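You operate a simulated robot arm through the tools that you are given. There is no shell and no other tool. Be economical: measure what you need, move in short steps, check, and stop when the job is done.

You run a simulated two-armed robot. Do the job below in one go: nothing can be reset, and whatever is moved stays where it is left.

Task
Dip the tan bar's foot in the blue tank and stand it in pocket two of the green rack.
Fine: wet end down, all the way home; the tank's lid ends shut, the other bars stay dry.

Only the result counts: the job must be done as asked and must still hold three seconds after the hand-in. Knocking over, shifting, dropping, spilling or breaking anything else fails it. A push-on lid holds only when it is set on centred and level and pressed home; a screw cap is set on level and turned clockwise until tight.

Robot
Two 7-joint arms with fingered hands on one trunk, on a base that drives. Base frame: it is fixed to the floor where the robot stands at the start and does not move with it; the origin is under the middle of the robot, x ahead of it, y to its left, z up. Lengths are in m, angles in degrees, forces in N, time in s.
The left shoulder is at the start at [0.073, 0.158, 1.209], the right one opposite. With the tool pointing down near the work surface each hand reaches from about 0.42 to 0.86 m from the robot's upright axis, wherever it stands, measured 20 degrees to its own side. Places, roughly: blue tank [0.5, 0.2, 0.9]; lid of the blue tank [0.5, 0.2, 0.9]; pocket two of the green rack [0.5, 0.4, 0.9]. Payload 4 kg a hand.
The TCP of each hand is the grasp point between the finger pads, 0.03 m short of the fingertips. In the tool frame z runs along the fingers and y along their closing line. The gripper opens to 0.104 m. The gripper's body begins 0.035 m behind the TCP. The gripper is a hand of 3 fingers: y runs from the thumb to the fingers, the wrist lies at [-0.015, -0.104, -0.178] in the tool frame, and closing takes about 1.5 s.
Orientation is that of the tool frame in the base frame, as [roll, pitch, yaw] about the fixed x, y, z axes, in that order (R = Rz(yaw) Ry(pitch) Rx(roll)). With the fingers straight down and the wrist toward the robot, the tool's x, y and z point along [0, 1, 0], [1, 0, 0] and [0, 0, -1] of the base frame.

Tools
- The arms move only by the tool jog_arm. It takes "left_motion", "right_motion" or both (then of equal length, played together; a hand with none holds still); each is a list that holds one entry, the list of rows, each a list of 7 numbers: the shift along the tool's x, y, z in m, then the turn, a rotation vector about the tool's x, y, z in rad, then the opening in per cent of the stroke, from 0 (shut) to 100 (fully open). In form: [[[x, y, z, wx, wy, wz, fingers], ...]]. A call has 1 to 20 rows; each row shifts and turns the commanded pose from where the row before left it, along the tool's axes as they then stand. Each row takes 0.2 s and may step no farther than 0.05 m and 8.6 degrees from the row before; otherwise, or with a gripper value out of range, the whole call is refused. Where a pose cannot be reached the arm comes as near as it can. A force on the tool above 90 N (or 10 N above the force at the start of the call, whichever is more), or a blocked arm, ends the call early, and 0.2 s more pass. The fingers move at their own pace (about 0.153 m/s each) and stop on an object; they squeeze with about 33 N. The grip force told is the motor's: it shows also when the fingers shut on nothing. Time passes only in rows, and 0.2 s behind the last, so rows that do not move let the fingers close. The reply holds the time, the measured pose of the TCP, the force on the tool along the base axes, the opening and the grip force, in the units named above and with some noise, with the torque about the TCP (base axes, N m) and any sound that the robot's microphone picked up.
- Cameras (640 x 400 px; columns grow to the right, rows downward): "scene" is now at [0.1258, 0.0549, 1.4421]; the picture's right is [0.58, -0.81, 0.00], its down [-0.43, -0.31, -0.85] and it looks along [0.69, 0.49, -0.53] (base axes); focal length 243 px, centre (320, 200). "left" rides on the left gripper at [-0.064, -0.094, -0.117] in its tool frame; the picture's right is [-0.72, -0.33, 0.61], its down [0.64, -0.65, 0.40] and it looks along [0.27, 0.68, 0.68] (tool axes); focal length 238 px, centre (320, 200). "right" rides on the right gripper at [0.064, -0.094, -0.117] in its tool frame; the picture's right is [-0.72, 0.33, -0.61], its down [-0.64, -0.65, 0.41] and it looks along [-0.27, 0.68, 0.68] (tool axes); focal length 238 px, centre (320, 200). There is no depth. A picture from a camera that has moved, and an enlarged one, comes with that camera's place and axes in the base frame and with its lens.
- get_image(camera): a new picture of that camera. It takes no simulated time.
- slide_trunk(by): slides the trunk up (or, below 0, down) by that many m; the arms and the scene camera ride with it, the base frame stays. It gives what a move gives, with no picture.
- base_move(legs): drives the robot by 1 to 6 legs, each [ahead, left, turn to the left] in m, m and degrees, along the robot's own axes; the way and the turn of a leg run together, so that a leg with both is an arc; at most 1.5 m and 180 degrees a leg. The arms and the cameras ride along, it lands a little off, and it stops where it bumps. It gives what a move gives.
- hand_shape(shape, hand): the hand has 3 fingers and takes this shape, open, in about a second: jaw (thumb against the fingers, like two jaws); tri (thumb and two fingers); tip (a fingertip pinch); poke (one finger out to press); point (the index stretched); flat (the hand flat); cup (the hand cupped); fist (a fist). The gripper value then closes the fingers along that shape, each until it touches; the sizes above hold for jaw. It gives what a move gives, with no picture.
- head_to(pan, tilt): turns the head with the scene camera to pan (to the left, within 86 degrees either way) and tilt (down, from -29 to 69), counted from straight ahead of the robot. It gives what a move gives.
- close_up(camera, box): a new picture of the part [left, top, right, bottom] of that camera's present view, enlarged. It takes no simulated time.
- hand_in(): hands the job in; it is judged then, once.

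Go step by step. Nothing tells you exact positions but the pictures and the camera data: compare them with the known pose of the tool, close in by small moves and look again before you grip or let go. The budget is 120 turns and 100 pictures, counting those below and the enlarged ones. Unless the task says otherwise, let go and move clear before handing in, and close with one line.

The tools are called after "Emit:" by a JSON object that holds its "api" and its "payload". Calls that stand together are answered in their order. jog_arm: Moves the arms, as the interface text tells. Its arguments: {"type":"object","properties":{"left_motion":{"type":"array","items":{"type":"array","items":{"type":"array","items":{"type":"number"}}}},"right_motion":{"type":"array","items":{"type":"array","items":{"type":"array","items":{"type":"number"}}}}},"required":[]} The other tools are called the same way: slide_trunk (by) slides the trunk up or down; hand_shape (shape, hand) gives the hand a shape; base_move (legs) drives the base; head_to (pan, tilt) turns the head that bears the scene camera; get_image (camera) takes a picture; close_up (camera, box) takes an enlarged picture of a part of a camera's view; hand_in () hands the job in.

At the start:

```text
time: 0.0
left_position: [0.3678, 0.4285, 1.2972]
left_orientation: [-179.9, 0.1, 90.0]
left_ft_force: [0.6, 0.2, -0.2]
left_moment: [0.0, 0.03, -0.01]
left_finger_gap: 0.1035
left_finger_force: 0.1
left_shape: jaw
right_position: [0.6224, 0.057, 1.3257]
right_orientation: [-179.9, 0.1, 89.9]
right_ft_force: [-0.8, 0.2, 0.1]
right_moment: [0.03, -0.03, 0.01]
right_finger_gap: 0.1037
right_finger_force: 0.1
right_shape: jaw
trunk travel left (down, up): [-0.625, 0.315]
robot x, y, heading: [-0.0021, 0.0006, 0.2]
head pan, tilt: [35.7, 31.8]
```

scene: 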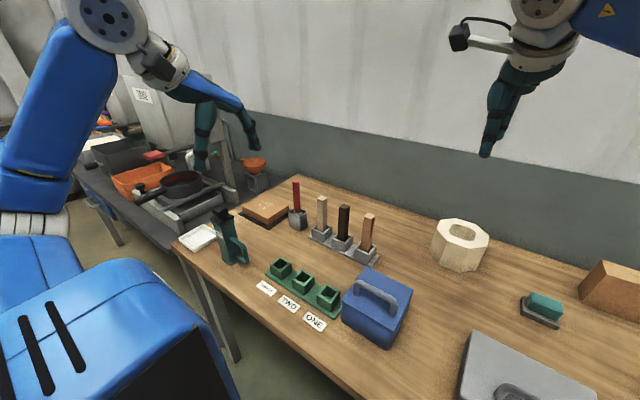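
right: 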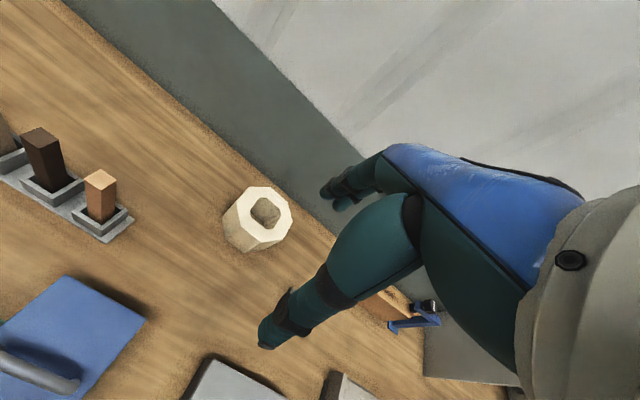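
left: 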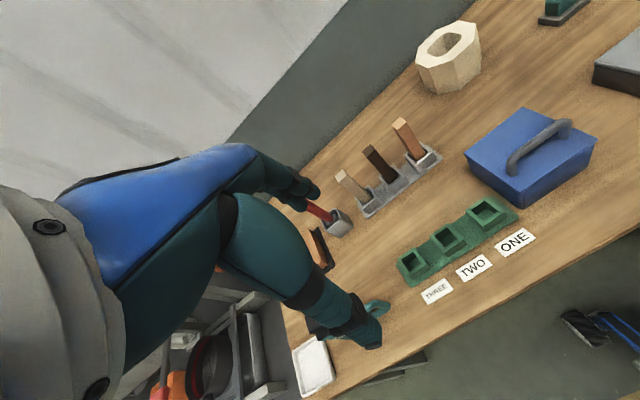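

I see a blue tank with a handled lid, a green rack with labelled pockets, and a grey rack with three bars (light tan, dark brown, orange-brown), plus a red bar in a separate block. I'll look closer to tell which bar is tan.

Emit:
{"api": "close_up", "payload": {"camera": "scene", "box": [230, 170, 430, 350]}}

Emit:
{"api": "close_up", "payload": {"camera": "left", "box": [290, 90, 610, 310]}}

```text
2.22 times, centred on (330, 260) of scene
camera zoom: at [0.1258, 0.0549, 1.4421], right [0.58, -0.81, 0.0], down [-0.43, -0.31, -0.85], along [0.69, 0.49, -0.53], focal length 541 px, centre (298, 67)
```

zoom: 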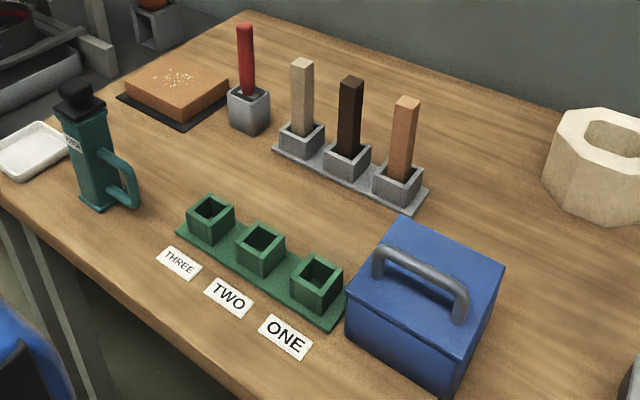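

```text
1.82 times, centred on (450, 200) of left
camera zoom: at [0.2738, 0.3654, 1.4153], right [-0.33, -0.72, -0.61], down [-0.65, 0.64, -0.4], along [0.68, 0.27, -0.68], focal length 433 px, centre (84, 200)
```

zoom: 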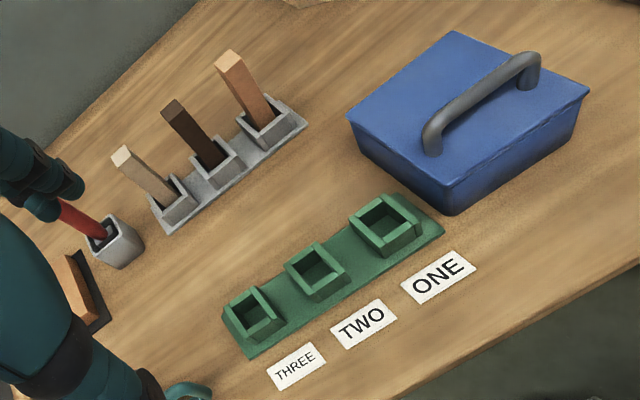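

The leftmost bar in the grey rack looks tan, but the rightmost is a possible candidate too. I'll enlarge both to check the colours, and look at the tank.

Emit:
{"api": "close_up", "payload": {"camera": "scene", "box": [295, 185, 391, 275]}}

Emit:
{"api": "close_up", "payload": {"camera": "left", "box": [440, 80, 620, 220]}}

```text
4.44 times, centred on (343, 230) of scene
camera zoom: at [0.1258, 0.0549, 1.4421], right [0.58, -0.81, 0.0], down [-0.43, -0.31, -0.85], along [0.69, 0.49, -0.53], focal length 1081 px, centre (218, 67)
```

zoom: 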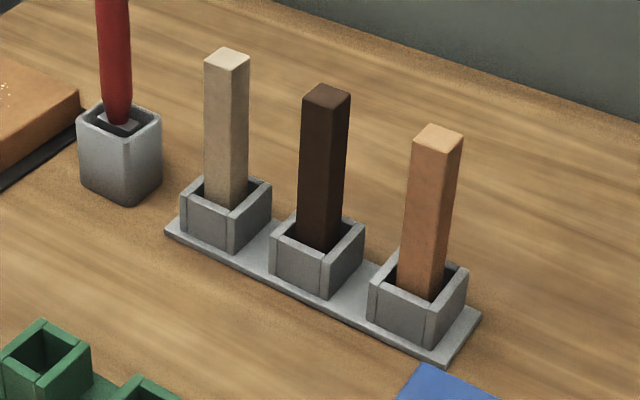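

```text
2.86 times, centred on (530, 150) of left
camera zoom: at [0.2738, 0.3654, 1.4153], right [-0.33, -0.72, -0.61], down [-0.65, 0.64, -0.4], along [0.68, 0.27, -0.68], focal length 681 px, centre (-280, 343)
```

zoom: 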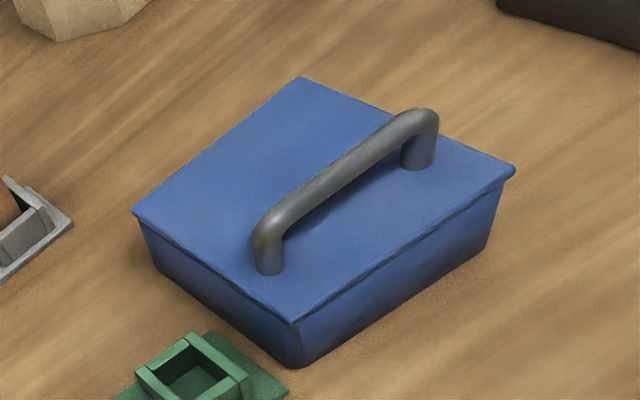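

I still can't settle which bar is tan. I'll enlarge each bar hard and compare them with the neutral grey rack.

Emit:
{"api": "close_up", "payload": {"camera": "scene", "box": [322, 194, 334, 202]}}

Emit:
{"api": "close_up", "payload": {"camera": "scene", "box": [364, 212, 376, 220]}}

```text
16.00 times, centred on (328, 198) of scene
camera zoom: at [0.1258, 0.0549, 1.4421], right [0.58, -0.81, 0.0], down [-0.43, -0.31, -0.85], along [0.69, 0.49, -0.53], focal length 3892 px, centre (192, 232)
```

zoom: 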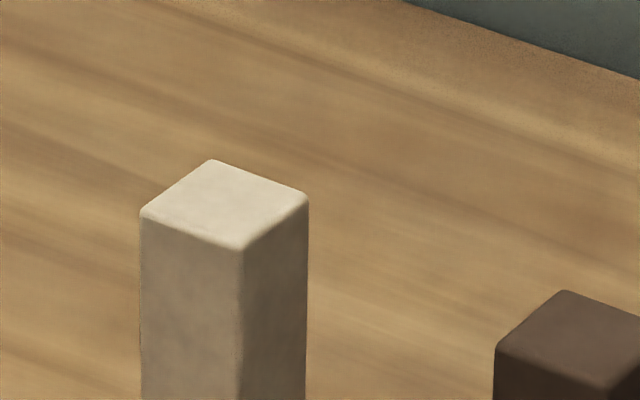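

```text
16.00 times, centred on (370, 216) of scene
camera zoom: at [0.1258, 0.0549, 1.4421], right [0.58, -0.81, 0.0], down [-0.43, -0.31, -0.85], along [0.69, 0.49, -0.53], focal length 3892 px, centre (-480, -56)
```

zoom: 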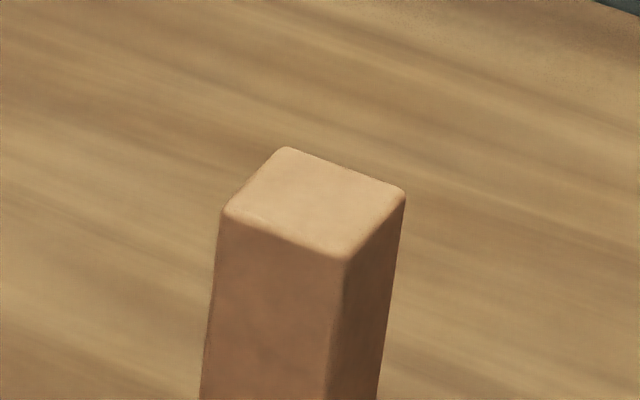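

Close up, the left bar is cream, the middle one dark brown, and the right one (next to the tank) tan, near [0.67, 0.27]. The tank's handle runs along y near [0.48, 0.16, 0.98]. I'll shift the base a little left so that both hands reach well.

Emit:
{"api": "base_move", "payload": {"legs": [[0, 0.12, 0]]}}

Emit:
{"api": "head_to", "payload": {"pan": 20, "tilt": 45}}

Emit:
{"api": "get_image", "payload": {"camera": "scene"}}

Emit:
{"api": "get_image", "payload": {"camera": "right"}}

```text
time: 1.2
left_position: [0.3653, 0.5066, 1.3114]
left_orientation: [179.9, -1.7, 90.1]
left_ft_force: [-0.6, 0.4, 0.7]
left_moment: [0.04, -0.01, 0.01]
left_finger_gap: 0.1034
left_finger_force: 0.0
left_shape: jaw
right_position: [0.6214, 0.1335, 1.3273]
right_orientation: [-179.9, -1.7, 89.8]
right_ft_force: [0.9, -1.0, 0.0]
right_moment: [0.08, 0.03, 0.0]
right_finger_gap: 0.1035
right_finger_force: 0.0
right_shape: jaw
trunk travel left (down, up): [-0.625, 0.315]
robot x, y, heading: [0.0007, 0.1122, 0.0]
head pan, tilt: [35.7, 31.8]
```

```text
time: 2.0
left_position: [0.3652, 0.5171, 1.3089]
left_orientation: [179.9, -1.3, 89.9]
left_ft_force: [-0.5, -0.8, 0.2]
left_moment: [0.04, 0.0, 0.01]
left_finger_gap: 0.1037
left_finger_force: 0.2
left_shape: jaw
right_position: [0.6217, 0.142, 1.3279]
right_orientation: [180.0, -1.2, 89.6]
right_ft_force: [0.4, -1.4, -0.7]
right_moment: [0.07, 0.03, 0.06]
right_finger_gap: 0.1038
right_finger_force: 0.0
right_shape: jaw
trunk travel left (down, up): [-0.625, 0.315]
robot x, y, heading: [-0.0026, 0.1125, -0.3]
head pan, tilt: [20.0, 45.0]
```

```text
90 pictures are left
camera scene: at [0.1295, 0.1188, 1.4229], right [0.34, -0.94, -0.01], down [-0.67, -0.23, -0.71], along [0.66, 0.25, -0.7], focal length 243 px, centre (320, 200)
```

scene: 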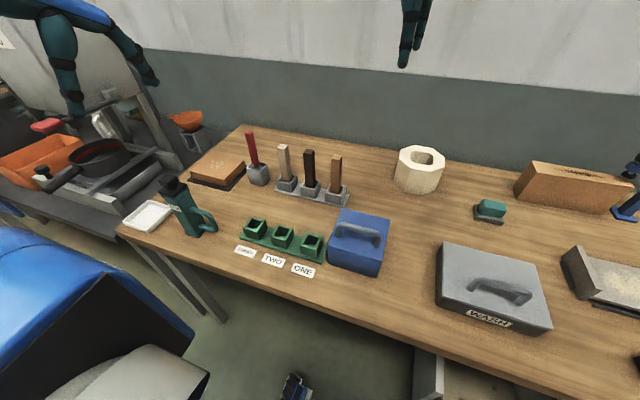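

```text
89 pictures are left
camera right: at [0.5282, 0.2054, 1.4467], right [0.32, -0.73, 0.6], down [-0.66, -0.63, -0.42], along [0.68, -0.26, -0.68], focal length 238 px, centre (320, 200)
```

right: 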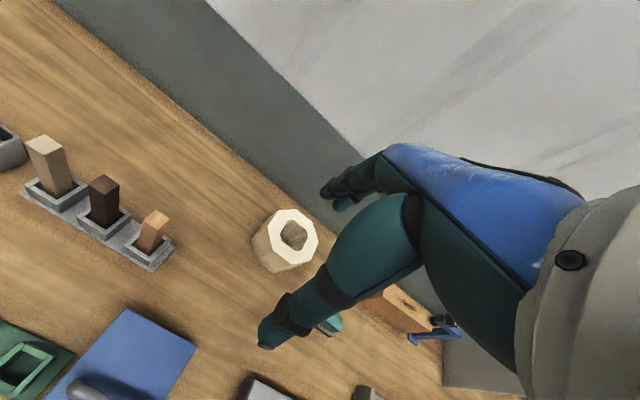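

The tan bar is the one nearest the tank, and I now have both hands free over the table. I'll bring the right hand above the tank handle and look.

Emit:
{"api": "jog_arm", "payload": {"right_motion": [[[0.003, -0.029, 0.04, 0, 0, 0, 100], [0.003, -0.029, 0.04, 0, 0, 0, 100], [0.003, -0.029, 0.04, 0, 0, 0, 100], [0.003, -0.029, 0.04, 0, 0, 0, 100], [0.003, -0.029, 0.035, 0, 0, 0, 100], [0, 0, 0, 0, 0, 0, 100], [0, 0, 0, 0, 0, 0, 100], [0, 0, 0, 0, 0, 0, 100]]]}}

Emit:
{"api": "get_image", "payload": {"camera": "right"}}

Emit:
{"api": "get_image", "payload": {"camera": "scene"}}

```text
time: 3.8
left_position: [0.3645, 0.5356, 1.3018]
left_orientation: [179.8, -0.4, 90.0]
left_ft_force: [-1.2, -0.3, -0.4]
left_moment: [-0.01, 0.01, 0.02]
left_finger_gap: 0.1037
left_finger_force: 0.1
left_shape: jaw
right_position: [0.4775, 0.1819, 1.1295]
right_orientation: [-180.0, -0.3, 89.8]
right_ft_force: [0.1, -1.0, 0.8]
right_moment: [0.03, 0.0, 0.01]
right_finger_gap: 0.1037
right_finger_force: 0.1
right_shape: jaw
trunk travel left (down, up): [-0.625, 0.315]
robot x, y, heading: [-0.0001, 0.1123, 0.0]
head pan, tilt: [20.0, 45.0]
```

```text
88 pictures are left
camera right: at [0.3835, 0.2463, 1.2478], right [0.32, -0.72, 0.61], down [-0.65, -0.64, -0.41], along [0.68, -0.27, -0.68], focal length 238 px, centre (320, 200)
```

right: 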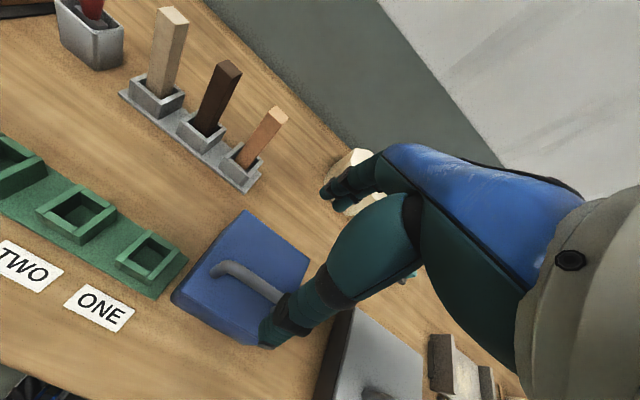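

```text
87 pictures are left
camera scene: at [0.1291, 0.1372, 1.4226], right [0.34, -0.94, 0.0], down [-0.67, -0.24, -0.71], along [0.66, 0.24, -0.71], focal length 243 px, centre (320, 200)
```

scene: 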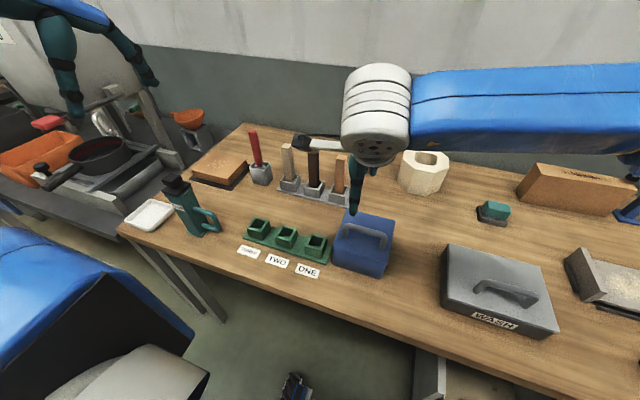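

The right hand is near the tank and the sway has settled. I'll take enlarged views from both cameras to triangulate the handle, bar and pocket accurately.

Emit:
{"api": "close_up", "payload": {"camera": "scene", "box": [230, 130, 422, 280]}}

Emit:
{"api": "close_up", "payload": {"camera": "right", "box": [0, 90, 340, 360]}}

Emit:
{"api": "get_image", "payload": {"camera": "left"}}

```text
2.67 times, centred on (326, 205) of scene
camera zoom: at [0.1291, 0.1372, 1.4226], right [0.34, -0.94, 0.0], down [-0.67, -0.24, -0.71], along [0.66, 0.24, -0.71], focal length 649 px, centre (304, 187)
```

zoom: 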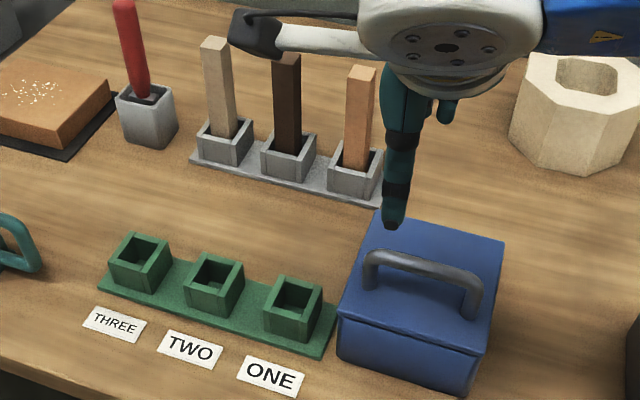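

```text
1.48 times, centred on (170, 225) of right
camera zoom: at [0.3835, 0.2463, 1.2478], right [0.32, -0.72, 0.61], down [-0.65, -0.64, -0.41], along [0.68, -0.27, -0.68], focal length 353 px, centre (542, 163)
```

zoom: 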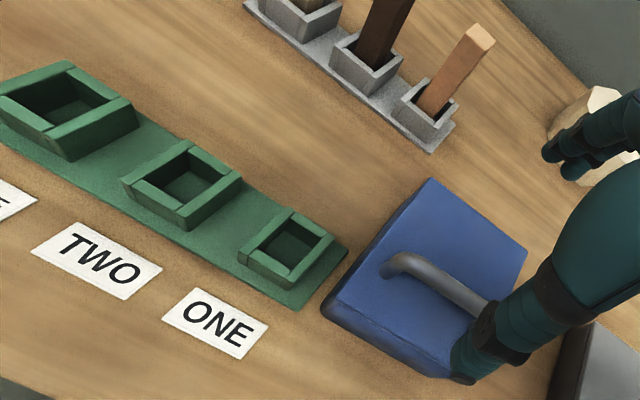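

```text
84 pictures are left
camera left: at [0.2705, 0.4719, 1.4181], right [-0.33, -0.71, -0.62], down [-0.65, 0.64, -0.4], along [0.69, 0.27, -0.67], focal length 238 px, centre (320, 200)
```

left: 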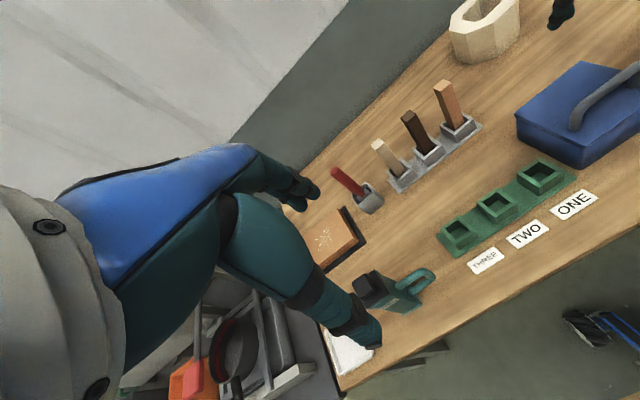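

By triangulation the handle centre is about [0.49, 0.16, 0.965]. I'll move the right hand over it and down partway, then look again.

Emit:
{"api": "jog_arm", "payload": {"right_motion": [[[-0.011, 0.007, 0.035, 0, 0, 0, 100], [-0.011, 0.007, 0.035, 0, 0, 0, 100], [0, 0, 0.01, 0, 0, 0, 100], [0, 0, 0, 0, 0, 0, 100], [0, 0, 0, 0, 0, 0, 100]]]}}

Emit:
{"api": "get_image", "payload": {"camera": "right"}}

Emit:
{"api": "close_up", "payload": {"camera": "scene", "box": [310, 170, 420, 290]}}

```text
time: 5.0
left_position: [0.3655, 0.5462, 1.2984]
left_orientation: [180.0, 0.1, 90.0]
left_ft_force: [0.8, -0.1, -0.1]
left_moment: [0.01, 0.01, 0.0]
left_finger_gap: 0.1036
left_finger_force: 0.0
left_shape: jaw
right_position: [0.4902, 0.1665, 1.0515]
right_orientation: [-180.0, 0.2, 89.8]
right_ft_force: [-1.1, -0.6, -1.1]
right_moment: [0.03, -0.03, -0.01]
right_finger_gap: 0.1037
right_finger_force: 0.1
right_shape: jaw
trunk travel left (down, up): [-0.625, 0.315]
robot x, y, heading: [-0.0003, 0.1135, 0.0]
head pan, tilt: [20.0, 45.0]
```

```text
83 pictures are left
camera right: at [0.3971, 0.232, 1.1685], right [0.32, -0.72, 0.61], down [-0.65, -0.64, -0.4], along [0.68, -0.27, -0.68], focal length 238 px, centre (320, 200)
```

right: 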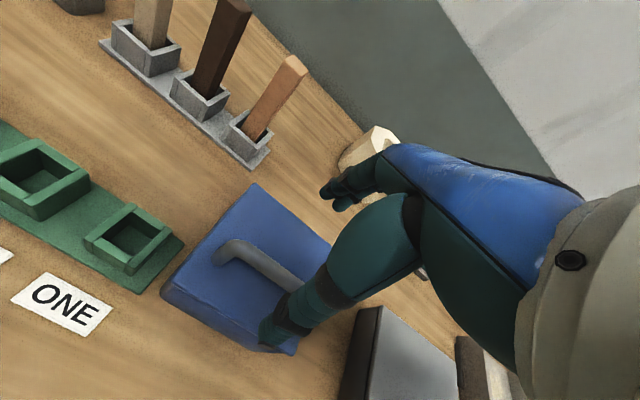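

```text
3.33 times, centred on (365, 230) of scene
camera zoom: at [0.1294, 0.1504, 1.4223], right [0.34, -0.94, 0.0], down [-0.67, -0.25, -0.7], along [0.66, 0.24, -0.71], focal length 811 px, centre (170, 100)
```

zoom: 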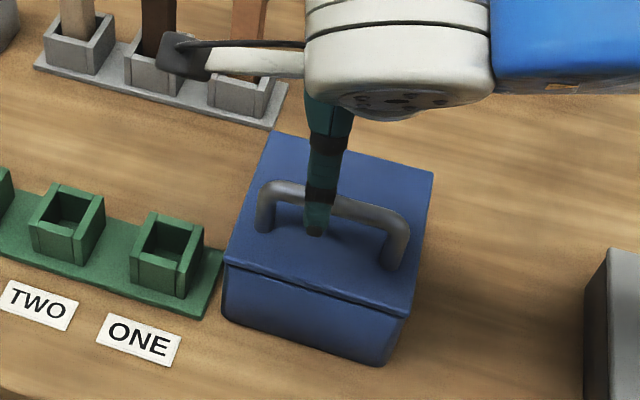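

The thumb-tip check shows that both cameras are well calibrated. I'll zoom the right camera on the handle to pin down its x and height.

Emit:
{"api": "close_up", "payload": {"camera": "right", "box": [150, 170, 350, 370]}}

Emit:
{"api": "close_up", "payload": {"camera": "left", "box": [480, 40, 640, 240]}}

```text
2.00 times, centred on (250, 270) of right
camera zoom: at [0.3971, 0.232, 1.1685], right [0.32, -0.72, 0.61], down [-0.65, -0.64, -0.4], along [0.68, -0.27, -0.68], focal length 477 px, centre (460, 60)
```

zoom: 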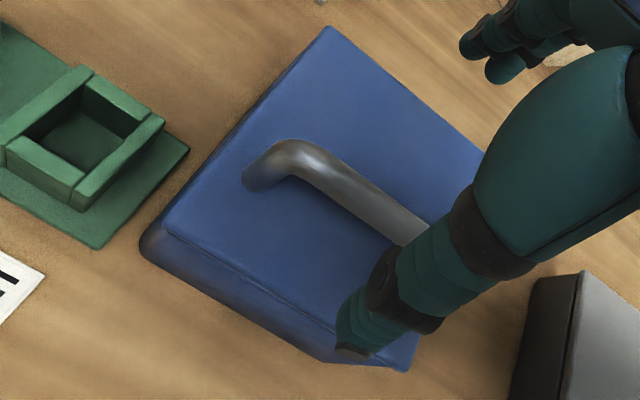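

```text
2.00 times, centred on (560, 140) of left
camera zoom: at [0.2708, 0.4826, 1.4155], right [-0.32, -0.72, -0.61], down [-0.65, 0.64, -0.41], along [0.69, 0.27, -0.68], focal length 477 px, centre (-160, 320)
```

zoom: 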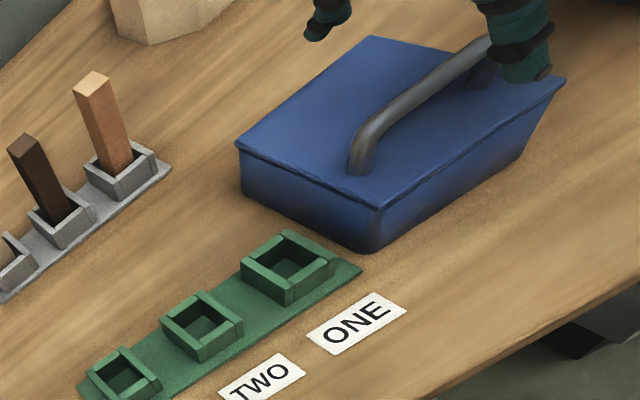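

The handle bar's axis is near [0.482, 0.161, 0.983], and the lid surface is at about z 0.94. I'll descend so that the pads straddle the handle, then look before closing.

Emit:
{"api": "jog_arm", "payload": {"right_motion": [[[-0.003, -0.004, 0.02, 0, 0, 0, 100], [-0.002, -0.003, 0.02, 0, 0, 0, 100], [0, 0, 0.02, 0, 0, 0, 100], [0, 0, 0.006, 0, 0, 0, 100], [0, 0, 0, 0, 0, 0, 100]]]}}

Emit:
{"api": "close_up", "payload": {"camera": "right", "box": [150, 150, 390, 370]}}

Emit:
{"api": "close_up", "payload": {"camera": "scene", "box": [310, 170, 420, 290]}}

Emit:
{"api": "close_up", "payload": {"camera": "left", "box": [520, 20, 640, 140]}}

```text
time: 6.2
left_position: [0.364, 0.5402, 1.301]
left_orientation: [179.8, -0.2, 89.9]
left_ft_force: [0.2, -0.8, 1.4]
left_moment: [0.02, -0.01, 0.01]
left_finger_gap: 0.104
left_finger_force: 0.0
left_shape: jaw
right_position: [0.4831, 0.1568, 0.9844]
right_orientation: [179.9, -0.1, 89.8]
right_ft_force: [-1.0, 0.4, -0.5]
right_moment: [0.01, 0.0, 0.0]
right_finger_gap: 0.1035
right_finger_force: 0.0
right_shape: jaw
trunk travel left (down, up): [-0.625, 0.315]
robot x, y, heading: [-0.0025, 0.1133, 0.0]
head pan, tilt: [20.0, 45.0]
```

```text
1.82 times, centred on (270, 260) of right
camera zoom: at [0.3899, 0.2221, 1.1019], right [0.32, -0.72, 0.61], down [-0.65, -0.64, -0.41], along [0.68, -0.27, -0.68], focal length 433 px, centre (411, 91)
```

zoom: 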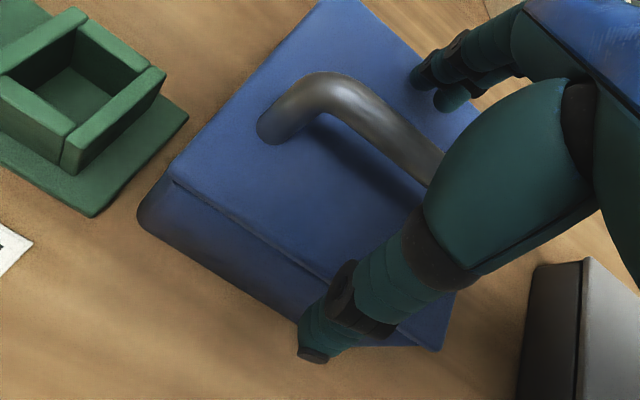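

```text
3.33 times, centred on (365, 230) of scene
camera zoom: at [0.129, 0.1433, 1.4225], right [0.34, -0.94, 0.0], down [-0.67, -0.24, -0.71], along [0.66, 0.24, -0.71], focal length 811 px, centre (170, 100)
```

zoom: 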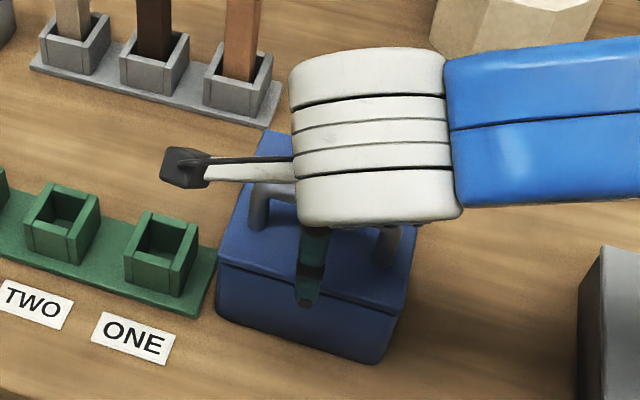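

```text
3.33 times, centred on (580, 80) of left
camera zoom: at [0.2703, 0.4767, 1.417], right [-0.32, -0.72, -0.62], down [-0.65, 0.64, -0.4], along [0.69, 0.27, -0.68], focal length 794 px, centre (-547, 600)
```

zoom: 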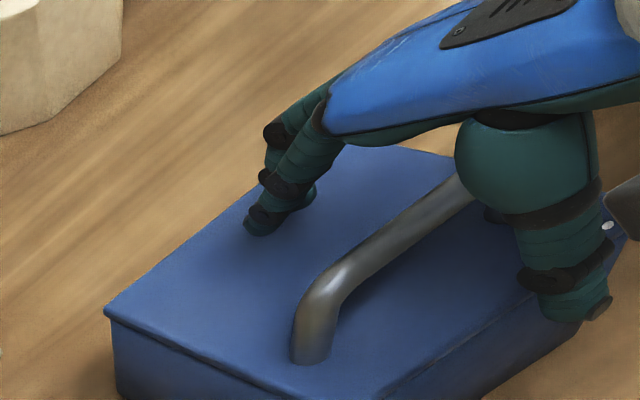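

The fingers straddle the handle, thumb on the near side and fingers on the far side. I'll close.

Emit:
{"api": "jog_arm", "payload": {"right_motion": [[[0, 0, 0, 0, 0, 0, 60], [0, 0, 0, 0, 0, 0, 40], [0, 0, 0, 0, 0, 0, 20], [0, 0, 0, 0, 0, 0, 0], [0, 0, 0, 0, 0, 0, 0], [0, 0, 0, 0, 0, 0, 0], [0, 0, 0, 0, 0, 0, 0], [0, 0, 0, 0, 0, 0, 0]]]}}

Emit:
{"api": "close_up", "payload": {"camera": "right", "box": [150, 150, 390, 370]}}

Emit:
{"api": "close_up", "payload": {"camera": "left", "box": [520, 20, 640, 140]}}

```text
time: 8.0
left_position: [0.3628, 0.5429, 1.3001]
left_orientation: [179.8, -0.2, 90.0]
left_ft_force: [0.2, 0.1, 0.1]
left_moment: [0.0, 0.02, 0.01]
left_finger_gap: 0.1037
left_finger_force: 0.2
left_shape: jaw
right_position: [0.4827, 0.1587, 0.9842]
right_orientation: [180.0, 0.1, 89.7]
right_ft_force: [-4.8, 1.3, -1.4]
right_moment: [0.02, -0.03, -0.05]
right_finger_gap: 0.0
right_finger_force: 33.1
right_shape: jaw
trunk travel left (down, up): [-0.625, 0.315]
robot x, y, heading: [0.0007, 0.1151, -0.1]
head pan, tilt: [20.0, 45.0]
```

```text
1.82 times, centred on (270, 260) of right
camera zoom: at [0.3889, 0.2239, 1.1023], right [0.32, -0.72, 0.61], down [-0.65, -0.64, -0.41], along [0.68, -0.27, -0.68], focal length 433 px, centre (411, 91)
```

zoom: 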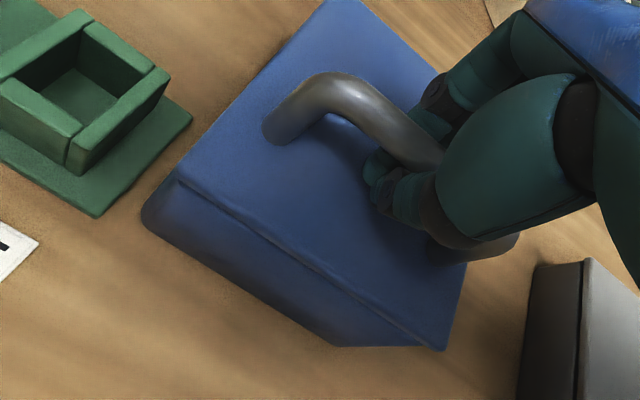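

```text
3.33 times, centred on (580, 80) of left
camera zoom: at [0.2694, 0.4789, 1.4167], right [-0.32, -0.72, -0.62], down [-0.65, 0.64, -0.41], along [0.69, 0.27, -0.68], focal length 794 px, centre (-547, 600)
```

zoom: 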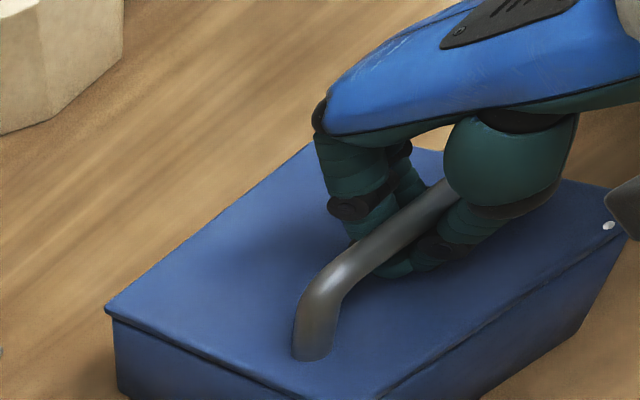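

The fingers shut beneath the handle (gap 0), so the pads are too low to clamp it. I'll open, rise 15 mm and close again for a true pinch.

Emit:
{"api": "jog_arm", "payload": {"right_motion": [[[0, 0, 0, 0, 0, 0, 100], [0, 0, 0, 0, 0, 0, 100], [0, 0, 0, 0, 0, 0, 100], [0, 0, 0, 0, 0, 0, 100], [0, 0, -0.015, 0, 0, 0, 100], [0, 0, 0, 0, 0, 0, 60], [0, 0, 0, 0, 0, 0, 30], [0, 0, 0, 0, 0, 0, 10], [0, 0, 0, 0, 0, 0, 0], [0, 0, 0, 0, 0, 0, 0], [0, 0, 0, 0, 0, 0, 0], [0, 0, 0, 0, 0, 0, 0]]]}}

Emit:
{"api": "close_up", "payload": {"camera": "right", "box": [150, 150, 390, 370]}}

Emit:
{"api": "close_up", "payload": {"camera": "left", "box": [520, 20, 640, 140]}}

```text
time: 10.6
left_position: [0.3641, 0.5427, 1.3003]
left_orientation: [179.8, -0.1, 89.9]
left_ft_force: [0.3, -0.3, -0.8]
left_moment: [-0.02, -0.01, 0.01]
left_finger_gap: 0.1038
left_finger_force: 0.0
left_shape: jaw
right_position: [0.483, 0.159, 1.0]
right_orientation: [179.9, -0.1, 89.8]
right_ft_force: [-1.6, -0.2, -3.3]
right_moment: [0.02, 0.02, -0.02]
right_finger_gap: 0.0051
right_finger_force: 33.2
right_shape: jaw
trunk travel left (down, up): [-0.625, 0.315]
robot x, y, heading: [-0.0003, 0.1128, 0.1]
head pan, tilt: [20.0, 45.0]
```

```text
1.82 times, centred on (270, 260) of right
camera zoom: at [0.3896, 0.224, 1.1173], right [0.32, -0.72, 0.61], down [-0.65, -0.64, -0.4], along [0.68, -0.27, -0.68], focal length 433 px, centre (411, 91)
```

zoom: 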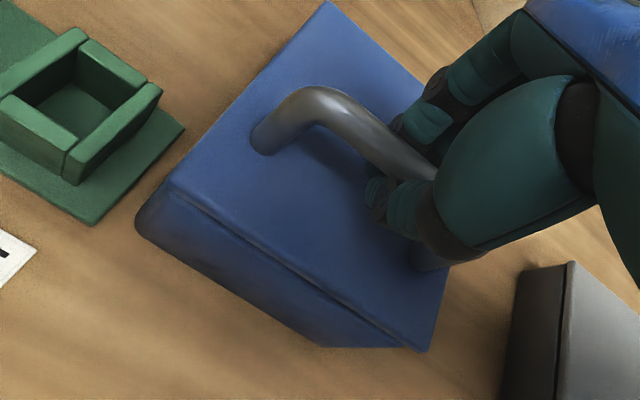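

```text
3.33 times, centred on (580, 80) of left
camera zoom: at [0.2704, 0.4786, 1.4165], right [-0.32, -0.72, -0.62], down [-0.65, 0.64, -0.4], along [0.69, 0.27, -0.68], focal length 794 px, centre (-547, 600)
```

zoom: 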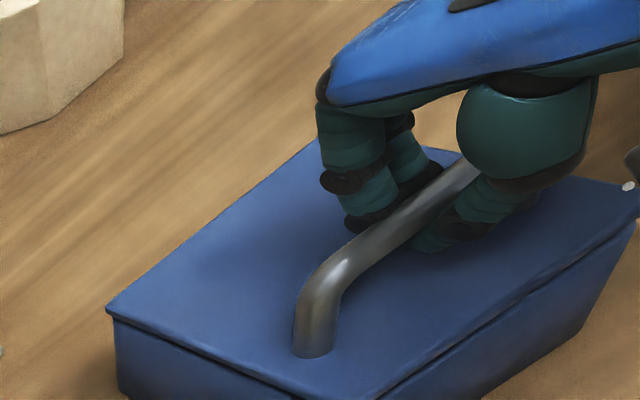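

Gap is now 5 mm, so the pads still catch only the tube's underside. I'll raise another 9 mm and re-close.

Emit:
{"api": "jog_arm", "payload": {"right_motion": [[[0, 0, 0, 0, 0, 0, 100], [0, 0, 0, 0, 0, 0, 100], [0, 0, 0, 0, 0, 0, 100], [0, 0, 0, 0, 0, 0, 100], [0, 0, -0.009, 0, 0, 0, 100], [0, 0, 0, 0, 0, 0, 60], [0, 0, 0, 0, 0, 0, 30], [0, 0, 0, 0, 0, 0, 10], [0, 0, 0, 0, 0, 0, 0], [0, 0, 0, 0, 0, 0, 0], [0, 0, 0, 0, 0, 0, 0], [0, 0, 0, 0, 0, 0, 0]]]}}

Emit:
{"api": "close_up", "payload": {"camera": "left", "box": [520, 20, 640, 140]}}

```text
time: 13.2
left_position: [0.3648, 0.543, 1.3008]
left_orientation: [179.7, -0.1, 90.0]
left_ft_force: [-0.1, -0.8, -1.7]
left_moment: [-0.04, 0.0, 0.0]
left_finger_gap: 0.1038
left_finger_force: 0.0
left_shape: jaw
right_position: [0.4823, 0.1598, 1.0085]
right_orientation: [180.0, 0.0, 89.8]
right_ft_force: [-2.5, -0.3, -3.7]
right_moment: [0.0, 0.05, -0.04]
right_finger_gap: 0.0068
right_finger_force: 33.3
right_shape: jaw
trunk travel left (down, up): [-0.625, 0.315]
robot x, y, heading: [0.0, 0.1159, -0.0]
head pan, tilt: [20.0, 45.0]
```

```text
3.33 times, centred on (580, 80) of left
camera zoom: at [0.2704, 0.4786, 1.4165], right [-0.32, -0.72, -0.62], down [-0.65, 0.64, -0.4], along [0.69, 0.27, -0.68], focal length 794 px, centre (-547, 600)
```

zoom: 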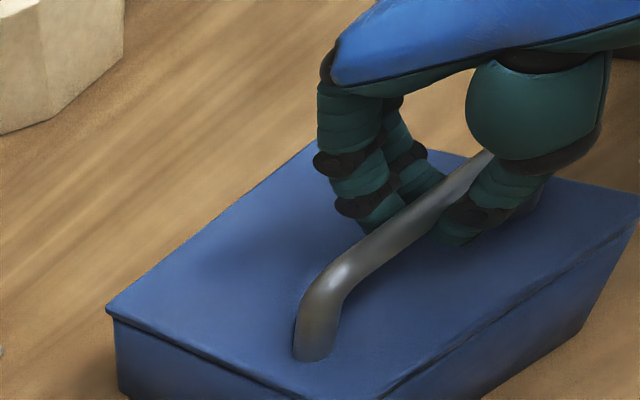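

The tube is clamped between thumb and fingers. Now a small straight lift to test the lid.

Emit:
{"api": "jog_arm", "payload": {"right_motion": [[[0, 0, -0.005, 0, 0, 0, 0], [0, 0, -0.005, 0, 0, 0, 0], [0, 0, -0.005, 0, 0, 0, 0], [0, 0, -0.005, 0, 0, 0, 0], [0, 0, -0.01, 0, 0, 0, 0], [0, 0, 0, 0, 0, 0, 0]]]}}

Emit:
{"api": "close_up", "payload": {"camera": "left", "box": [460, 0, 640, 180]}}

Emit:
{"api": "close_up", "payload": {"camera": "right", "box": [100, 130, 400, 400]}}

```text
time: 14.6
left_position: [0.3716, 0.5429, 1.2974]
left_orientation: [-179.8, -0.1, 90.0]
left_ft_force: [0.7, 0.4, 0.7]
left_moment: [-0.02, 0.0, -0.02]
left_finger_gap: 0.1037
left_finger_force: 0.1
left_shape: jaw
right_position: [0.4898, 0.1569, 1.0339]
right_orientation: [-179.7, 0.0, 89.6]
right_ft_force: [23.5, 2.4, -25.4]
right_moment: [0.05, -0.41, 0.08]
right_finger_gap: 0.0053
right_finger_force: 32.7
right_shape: jaw
trunk travel left (down, up): [-0.625, 0.315]
robot x, y, heading: [-0.0018, 0.1163, 0.0]
head pan, tilt: [20.0, 45.0]
```

```text
2.22 times, centred on (550, 90) of left
camera zoom: at [0.2794, 0.4794, 1.4142], right [-0.33, -0.72, -0.61], down [-0.65, 0.64, -0.4], along [0.68, 0.27, -0.68], focal length 530 px, centre (-191, 444)
```

zoom: 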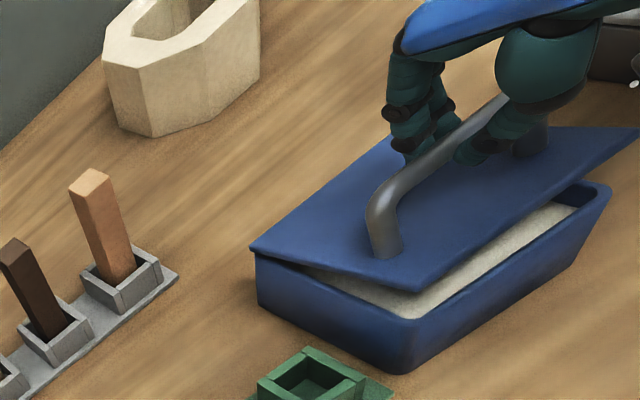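

```text
1.48 times, centred on (250, 265) of right
camera zoom: at [0.3975, 0.2237, 1.1534], right [0.33, -0.72, 0.61], down [-0.66, -0.64, -0.4], along [0.68, -0.27, -0.68], focal length 353 px, centre (424, 104)
```

zoom: 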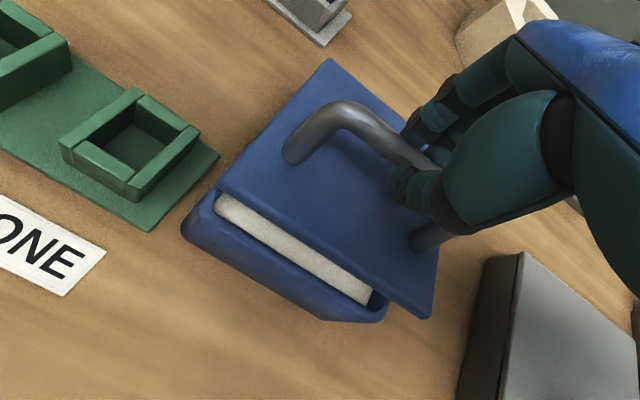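

The lid is hinged along its far edge (the near edge lifted and the hand is being pulled forward). I'll follow the hinge arc forward and up with smaller steps, then check forces.

Emit:
{"api": "jog_arm", "payload": {"right_motion": [[[0, 0.01, 0, 0, 0, 0, 0], [0, 0.01, -0.002, 0.06, 0, 0, 0], [0, 0.01, -0.002, 0.06, 0, 0, 0], [0, 0.01, -0.004, 0.06, 0, 0, 0], [0, 0, 0, 0, 0, 0, 0]]]}}

Emit:
{"api": "close_up", "payload": {"camera": "left", "box": [460, 0, 640, 180]}}

```text
time: 15.8
left_position: [0.3623, 0.5422, 1.3011]
left_orientation: [179.8, -0.2, 90.0]
left_ft_force: [-0.2, 0.1, -0.6]
left_moment: [-0.01, 0.01, 0.0]
left_finger_gap: 0.1037
left_finger_force: 0.0
left_shape: jaw
right_position: [0.5205, 0.1583, 1.0467]
right_orientation: [-169.8, -0.1, 89.9]
right_ft_force: [-9.1, 0.2, 7.0]
right_moment: [0.0, 0.25, -0.01]
right_finger_gap: 0.0077
right_finger_force: 33.0
right_shape: jaw
trunk travel left (down, up): [-0.625, 0.315]
robot x, y, heading: [0.0023, 0.1115, 0.1]
head pan, tilt: [20.0, 45.0]
```

```text
2.22 times, centred on (550, 90) of left
camera zoom: at [0.2679, 0.4788, 1.4171], right [-0.32, -0.72, -0.62], down [-0.65, 0.64, -0.41], along [0.69, 0.27, -0.68], focal length 530 px, centre (-191, 444)
```

zoom: 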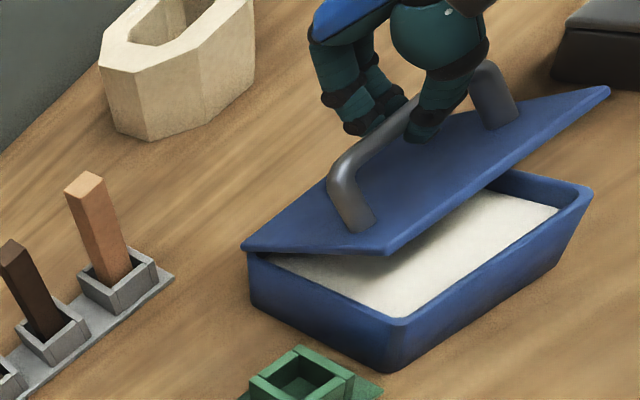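

The lid follows the arc well, about 30° open with the white bath visible. I'll continue along the arc to about 60°, tilting the hand along.

Emit:
{"api": "jog_arm", "payload": {"right_motion": [[[0, 0.0067, -0.0052, 0.044, 0, 0, 0], [0, 0.0065, -0.0055, 0.044, 0, 0, 0], [0, 0.0078, -0.0047, 0.044, 0, 0, 0], [0, 0.0076, -0.005, 0.044, 0, 0, 0], [0, 0.0081, -0.004, 0.044, 0, 0, 0], [0, 0.0079, -0.0044, 0.044, 0, 0, 0], [0, 0, 0, 0, 0, 0, 0]]]}}

Emit:
{"api": "close_up", "payload": {"camera": "left", "box": [460, 0, 640, 180]}}

```text
time: 17.4
left_position: [0.3646, 0.5435, 1.2999]
left_orientation: [179.8, 0.0, 90.0]
left_ft_force: [0.2, -0.2, 0.0]
left_moment: [-0.01, 0.03, 0.04]
left_finger_gap: 0.1037
left_finger_force: 0.1
left_shape: jaw
right_position: [0.572, 0.1575, 1.0606]
right_orientation: [-154.6, 0.0, 89.9]
right_ft_force: [-1.6, 5.4, 3.6]
right_moment: [0.1, 0.03, -0.09]
right_finger_gap: 0.0081
right_finger_force: 33.3
right_shape: jaw
trunk travel left (down, up): [-0.625, 0.315]
robot x, y, heading: [-0.0013, 0.1147, -0.1]
head pan, tilt: [20.0, 45.0]
```

```text
2.22 times, centred on (550, 90) of left
camera zoom: at [0.2694, 0.4797, 1.4165], right [-0.32, -0.72, -0.62], down [-0.65, 0.64, -0.41], along [0.69, 0.27, -0.68], focal length 530 px, centre (-191, 444)
```

zoom: 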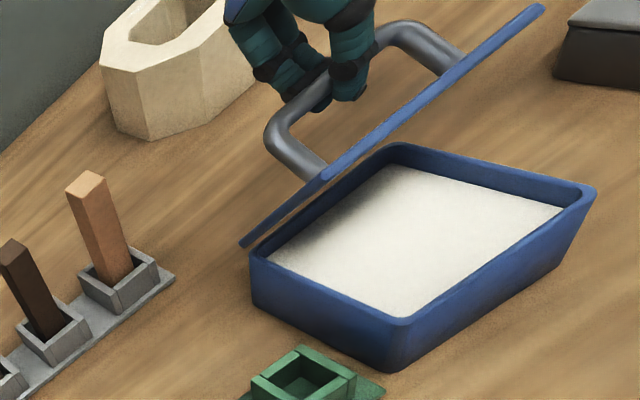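

The lid is about 60° open with low forces. I'll continue to roughly 90°.

Emit:
{"api": "jog_arm", "payload": {"right_motion": [[[0, 0.0084, -0.0033, 0.044, 0, 0, 0], [0, 0.0083, -0.0036, 0.044, 0, 0, 0], [0, 0.0086, -0.0025, 0.044, 0, 0, 0], [0, 0.0085, -0.0028, 0.044, 0, 0, 0], [0, 0.0088, -0.0017, 0.044, 0, 0, 0], [0, 0.0088, -0.0021, 0.044, 0, 0, 0], [0, 0, 0, 0, 0, 0, 0]]]}}

Emit:
{"api": "close_up", "payload": {"camera": "left", "box": [460, 0, 640, 180]}}

Emit:
{"api": "get_image", "payload": {"camera": "scene"}}

```text
time: 19.0
left_position: [0.3643, 0.5419, 1.3014]
left_orientation: [179.9, -0.1, 90.0]
left_ft_force: [0.0, -0.3, -1.1]
left_moment: [-0.02, 0.0, 0.02]
left_finger_gap: 0.1035
left_finger_force: 0.0
left_shape: jaw
right_position: [0.626, 0.1568, 1.0477]
right_orientation: [-139.4, -0.1, 89.8]
right_ft_force: [-2.4, 0.2, -4.6]
right_moment: [-0.01, -0.01, -0.11]
right_finger_gap: 0.007
right_finger_force: 32.6
right_shape: jaw
trunk travel left (down, up): [-0.625, 0.315]
robot x, y, heading: [0.001, 0.1177, 0.1]
head pan, tilt: [20.0, 45.0]
```

```text
2.22 times, centred on (550, 90) of left
camera zoom: at [0.2707, 0.4781, 1.4166], right [-0.32, -0.72, -0.62], down [-0.65, 0.64, -0.4], along [0.69, 0.27, -0.68], focal length 530 px, centre (-191, 444)
```

zoom: 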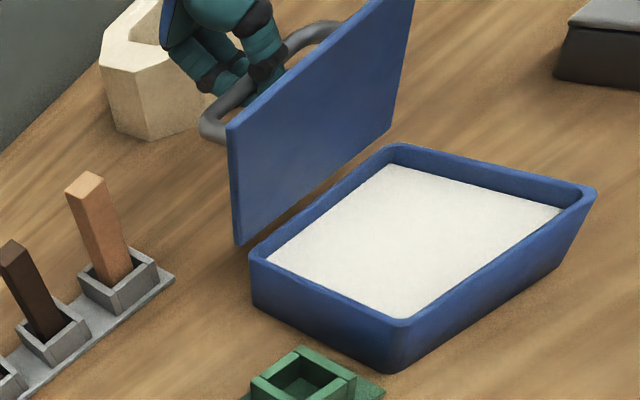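

```text
66 pictures are left
camera scene: at [0.1299, 0.1453, 1.4223], right [0.34, -0.94, 0.0], down [-0.67, -0.24, -0.7], along [0.66, 0.24, -0.71], focal length 243 px, centre (320, 200)
```

scene: 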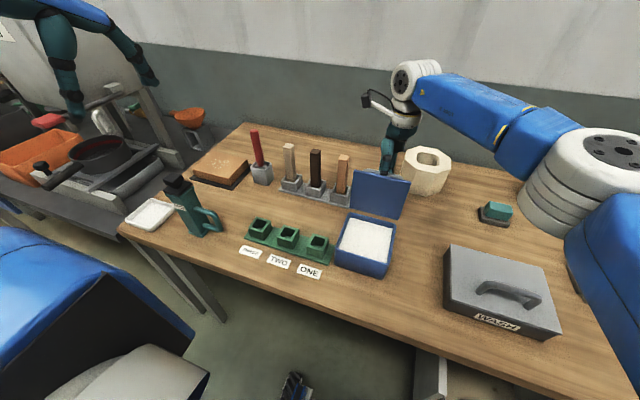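

The lid stands at about 90°, but with the right hand behind it, the left hand would crowd it at the tan bar. I'll retrace the arc to about 30° with the lid still gripped. In the same call I'll yaw the left hand 90° (wrist to the left) for a clear grasp.

Emit:
{"api": "jog_arm", "payload": {"right_motion": [[[0, -0.0087, 0.0025, -0.044, 0, 0, 0], [0, -0.0087, 0.0021, -0.044, 0, 0, 0], [0, -0.0084, 0.0032, -0.044, 0, 0, 0], [0, -0.0085, 0.0029, -0.044, 0, 0, 0], [0, -0.0081, 0.004, -0.044, 0, 0, 0], [0, -0.0083, 0.0037, -0.044, 0, 0, 0], [0, -0.0077, 0.0047, -0.044, 0, 0, 0], [0, -0.0079, 0.0044, -0.044, 0, 0, 0], [0, -0.0074, 0.0053, -0.044, 0, 0, 0], [0, -0.0076, 0.005, -0.044, 0, 0, 0], [0, -0.0063, 0.0058, -0.044, 0, 0, 0], [0, -0.0065, 0.0055, -0.044, 0, 0, 0], [0, 0, 0, 0, 0, 0, 0]]], "left_motion": [[[0, 0, 0, 0, 0, 0.1309, 100], [0, 0, 0, 0, 0, 0.1309, 100], [0, 0, 0, 0, 0, 0.1309, 100], [0, 0, 0, 0, 0, 0.1309, 100], [0, 0, 0, 0, 0, 0.1309, 100], [0, 0, 0, 0, 0, 0.1309, 100], [0, 0, 0, 0, 0, 0.1309, 100], [0, 0, 0, 0, 0, 0.1309, 100], [0, 0, 0, 0, 0, 0.1309, 100], [0, 0, 0, 0, 0, 0.1309, 100], [0, 0, 0, 0, 0, 0.1309, 100], [0, 0, 0, 0, 0, 0.1309, 100], [0, 0, 0, 0, 0, 0, 100]]]}}

Emit:
{"api": "get_image", "payload": {"camera": "scene"}}

```text
time: 21.8
left_position: [0.3686, 0.5435, 1.2983]
left_orientation: [-179.9, 0.0, -0.2]
left_ft_force: [0.5, 0.5, -0.2]
left_moment: [-0.02, -0.01, 0.01]
left_finger_gap: 0.1037
left_finger_force: 0.1
left_shape: jaw
right_position: [0.5245, 0.1584, 1.046]
right_orientation: [-169.5, -0.1, 89.8]
right_ft_force: [6.8, -1.0, -12.6]
right_moment: [0.04, -0.13, -0.11]
right_finger_gap: 0.0063
right_finger_force: 32.9
right_shape: jaw
trunk travel left (down, up): [-0.625, 0.315]
robot x, y, heading: [-0.0007, 0.1164, 0.0]
head pan, tilt: [20.0, 45.0]
```

```text
65 pictures are left
camera scene: at [0.1344, 0.1459, 1.4219], right [0.34, -0.94, 0.0], down [-0.67, -0.24, -0.7], along [0.66, 0.24, -0.71], focal length 243 px, centre (320, 200)
```

scene: 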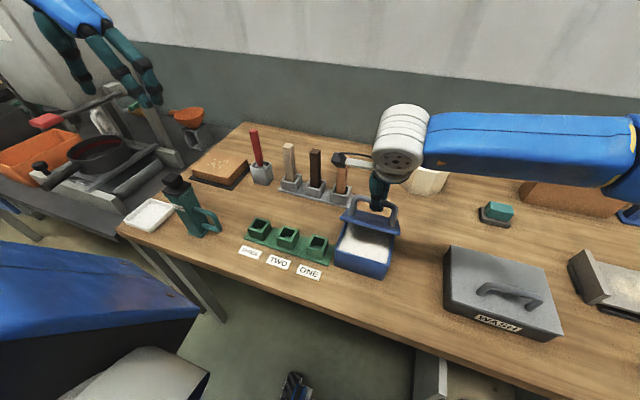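

The lid is back at about 30° and the left hand's wrist now points left. I'll bring the left hand above the tan bar.

Emit:
{"api": "jog_arm", "payload": {"left_motion": [[[0.0303, 0.027, 0.0148, 0, 0, 0, 100], [0.0303, 0.027, 0.0148, 0, 0, 0, 100], [0.0303, 0.027, 0.0148, 0, 0, 0, 100], [0.0303, 0.027, 0.0148, 0, 0, 0, 100], [0.0303, 0.027, 0.0148, 0, 0, 0, 100], [0.0303, 0.027, 0.0148, 0, 0, 0, 90], [0.0303, 0.027, 0.0148, 0, 0, 0, 70], [0.0303, 0.027, 0.0148, 0, 0, 0, 70], [0.0303, 0.027, 0.0148, 0, 0, 0, 70], [0.0303, 0.027, 0.0148, 0, 0, 0, 70], [0, 0, 0, 0, 0, 0, 70], [0, 0, 0, 0, 0, 0, 70], [0, 0, 0, 0, 0, 0, 70]]]}}

Emit:
{"api": "get_image", "payload": {"camera": "left"}}

Emit:
{"api": "close_up", "payload": {"camera": "scene", "box": [260, 90, 440, 210]}}

Emit:
{"api": "get_image", "payload": {"camera": "right"}}

```text
time: 24.6
left_position: [0.6707, 0.2723, 1.1527]
left_orientation: [-179.9, 0.0, 0.0]
left_ft_force: [0.4, 0.4, -0.2]
left_moment: [0.02, 0.01, 0.0]
left_finger_gap: 0.0731
left_finger_force: 0.1
left_shape: jaw
right_position: [0.5249, 0.1569, 1.0452]
right_orientation: [-169.6, 0.1, 89.8]
right_ft_force: [5.5, 1.5, -12.8]
right_moment: [0.03, -0.12, -0.08]
right_finger_gap: 0.006
right_finger_force: 33.0
right_shape: jaw
trunk travel left (down, up): [-0.625, 0.315]
robot x, y, heading: [-0.0004, 0.1158, -0.1]
head pan, tilt: [20.0, 45.0]
```

```text
64 pictures are left
camera left: at [0.606, 0.3658, 1.2697], right [-0.72, 0.33, -0.61], down [0.64, 0.65, -0.4], along [0.27, -0.68, -0.68], focal length 238 px, centre (320, 200)
```

left: 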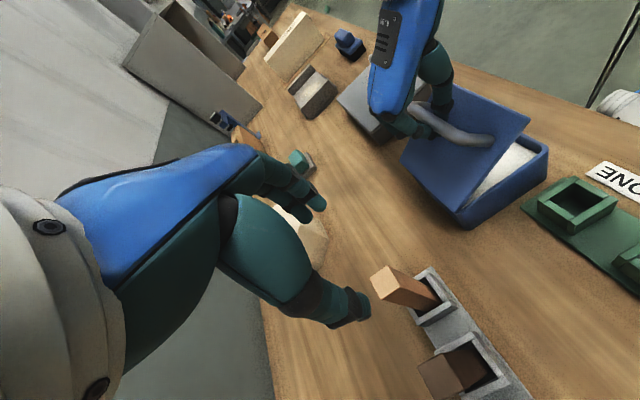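

```text
3.33 times, centred on (350, 150) of scene
camera zoom: at [0.1354, 0.1442, 1.4218], right [0.34, -0.94, 0.0], down [-0.67, -0.24, -0.7], along [0.66, 0.24, -0.71], focal length 811 px, centre (220, 367)
```

zoom: 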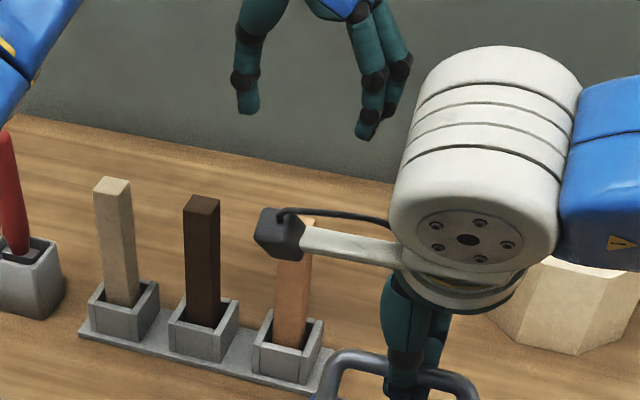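

```text
62 pictures are left
camera right: at [0.4542, 0.2227, 1.178], right [0.43, -0.72, 0.54], down [-0.72, -0.64, -0.28], along [0.55, -0.27, -0.79], focal length 238 px, centre (320, 200)
```

right: 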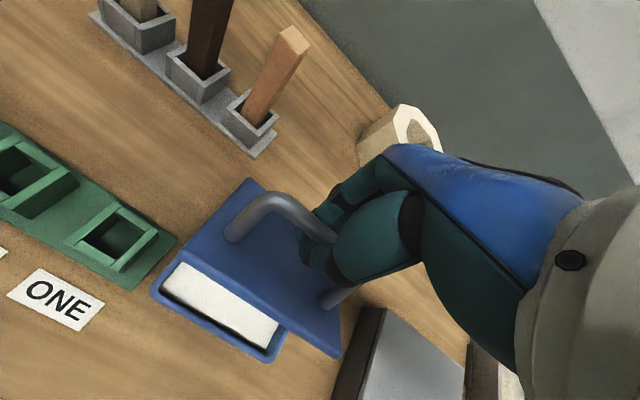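

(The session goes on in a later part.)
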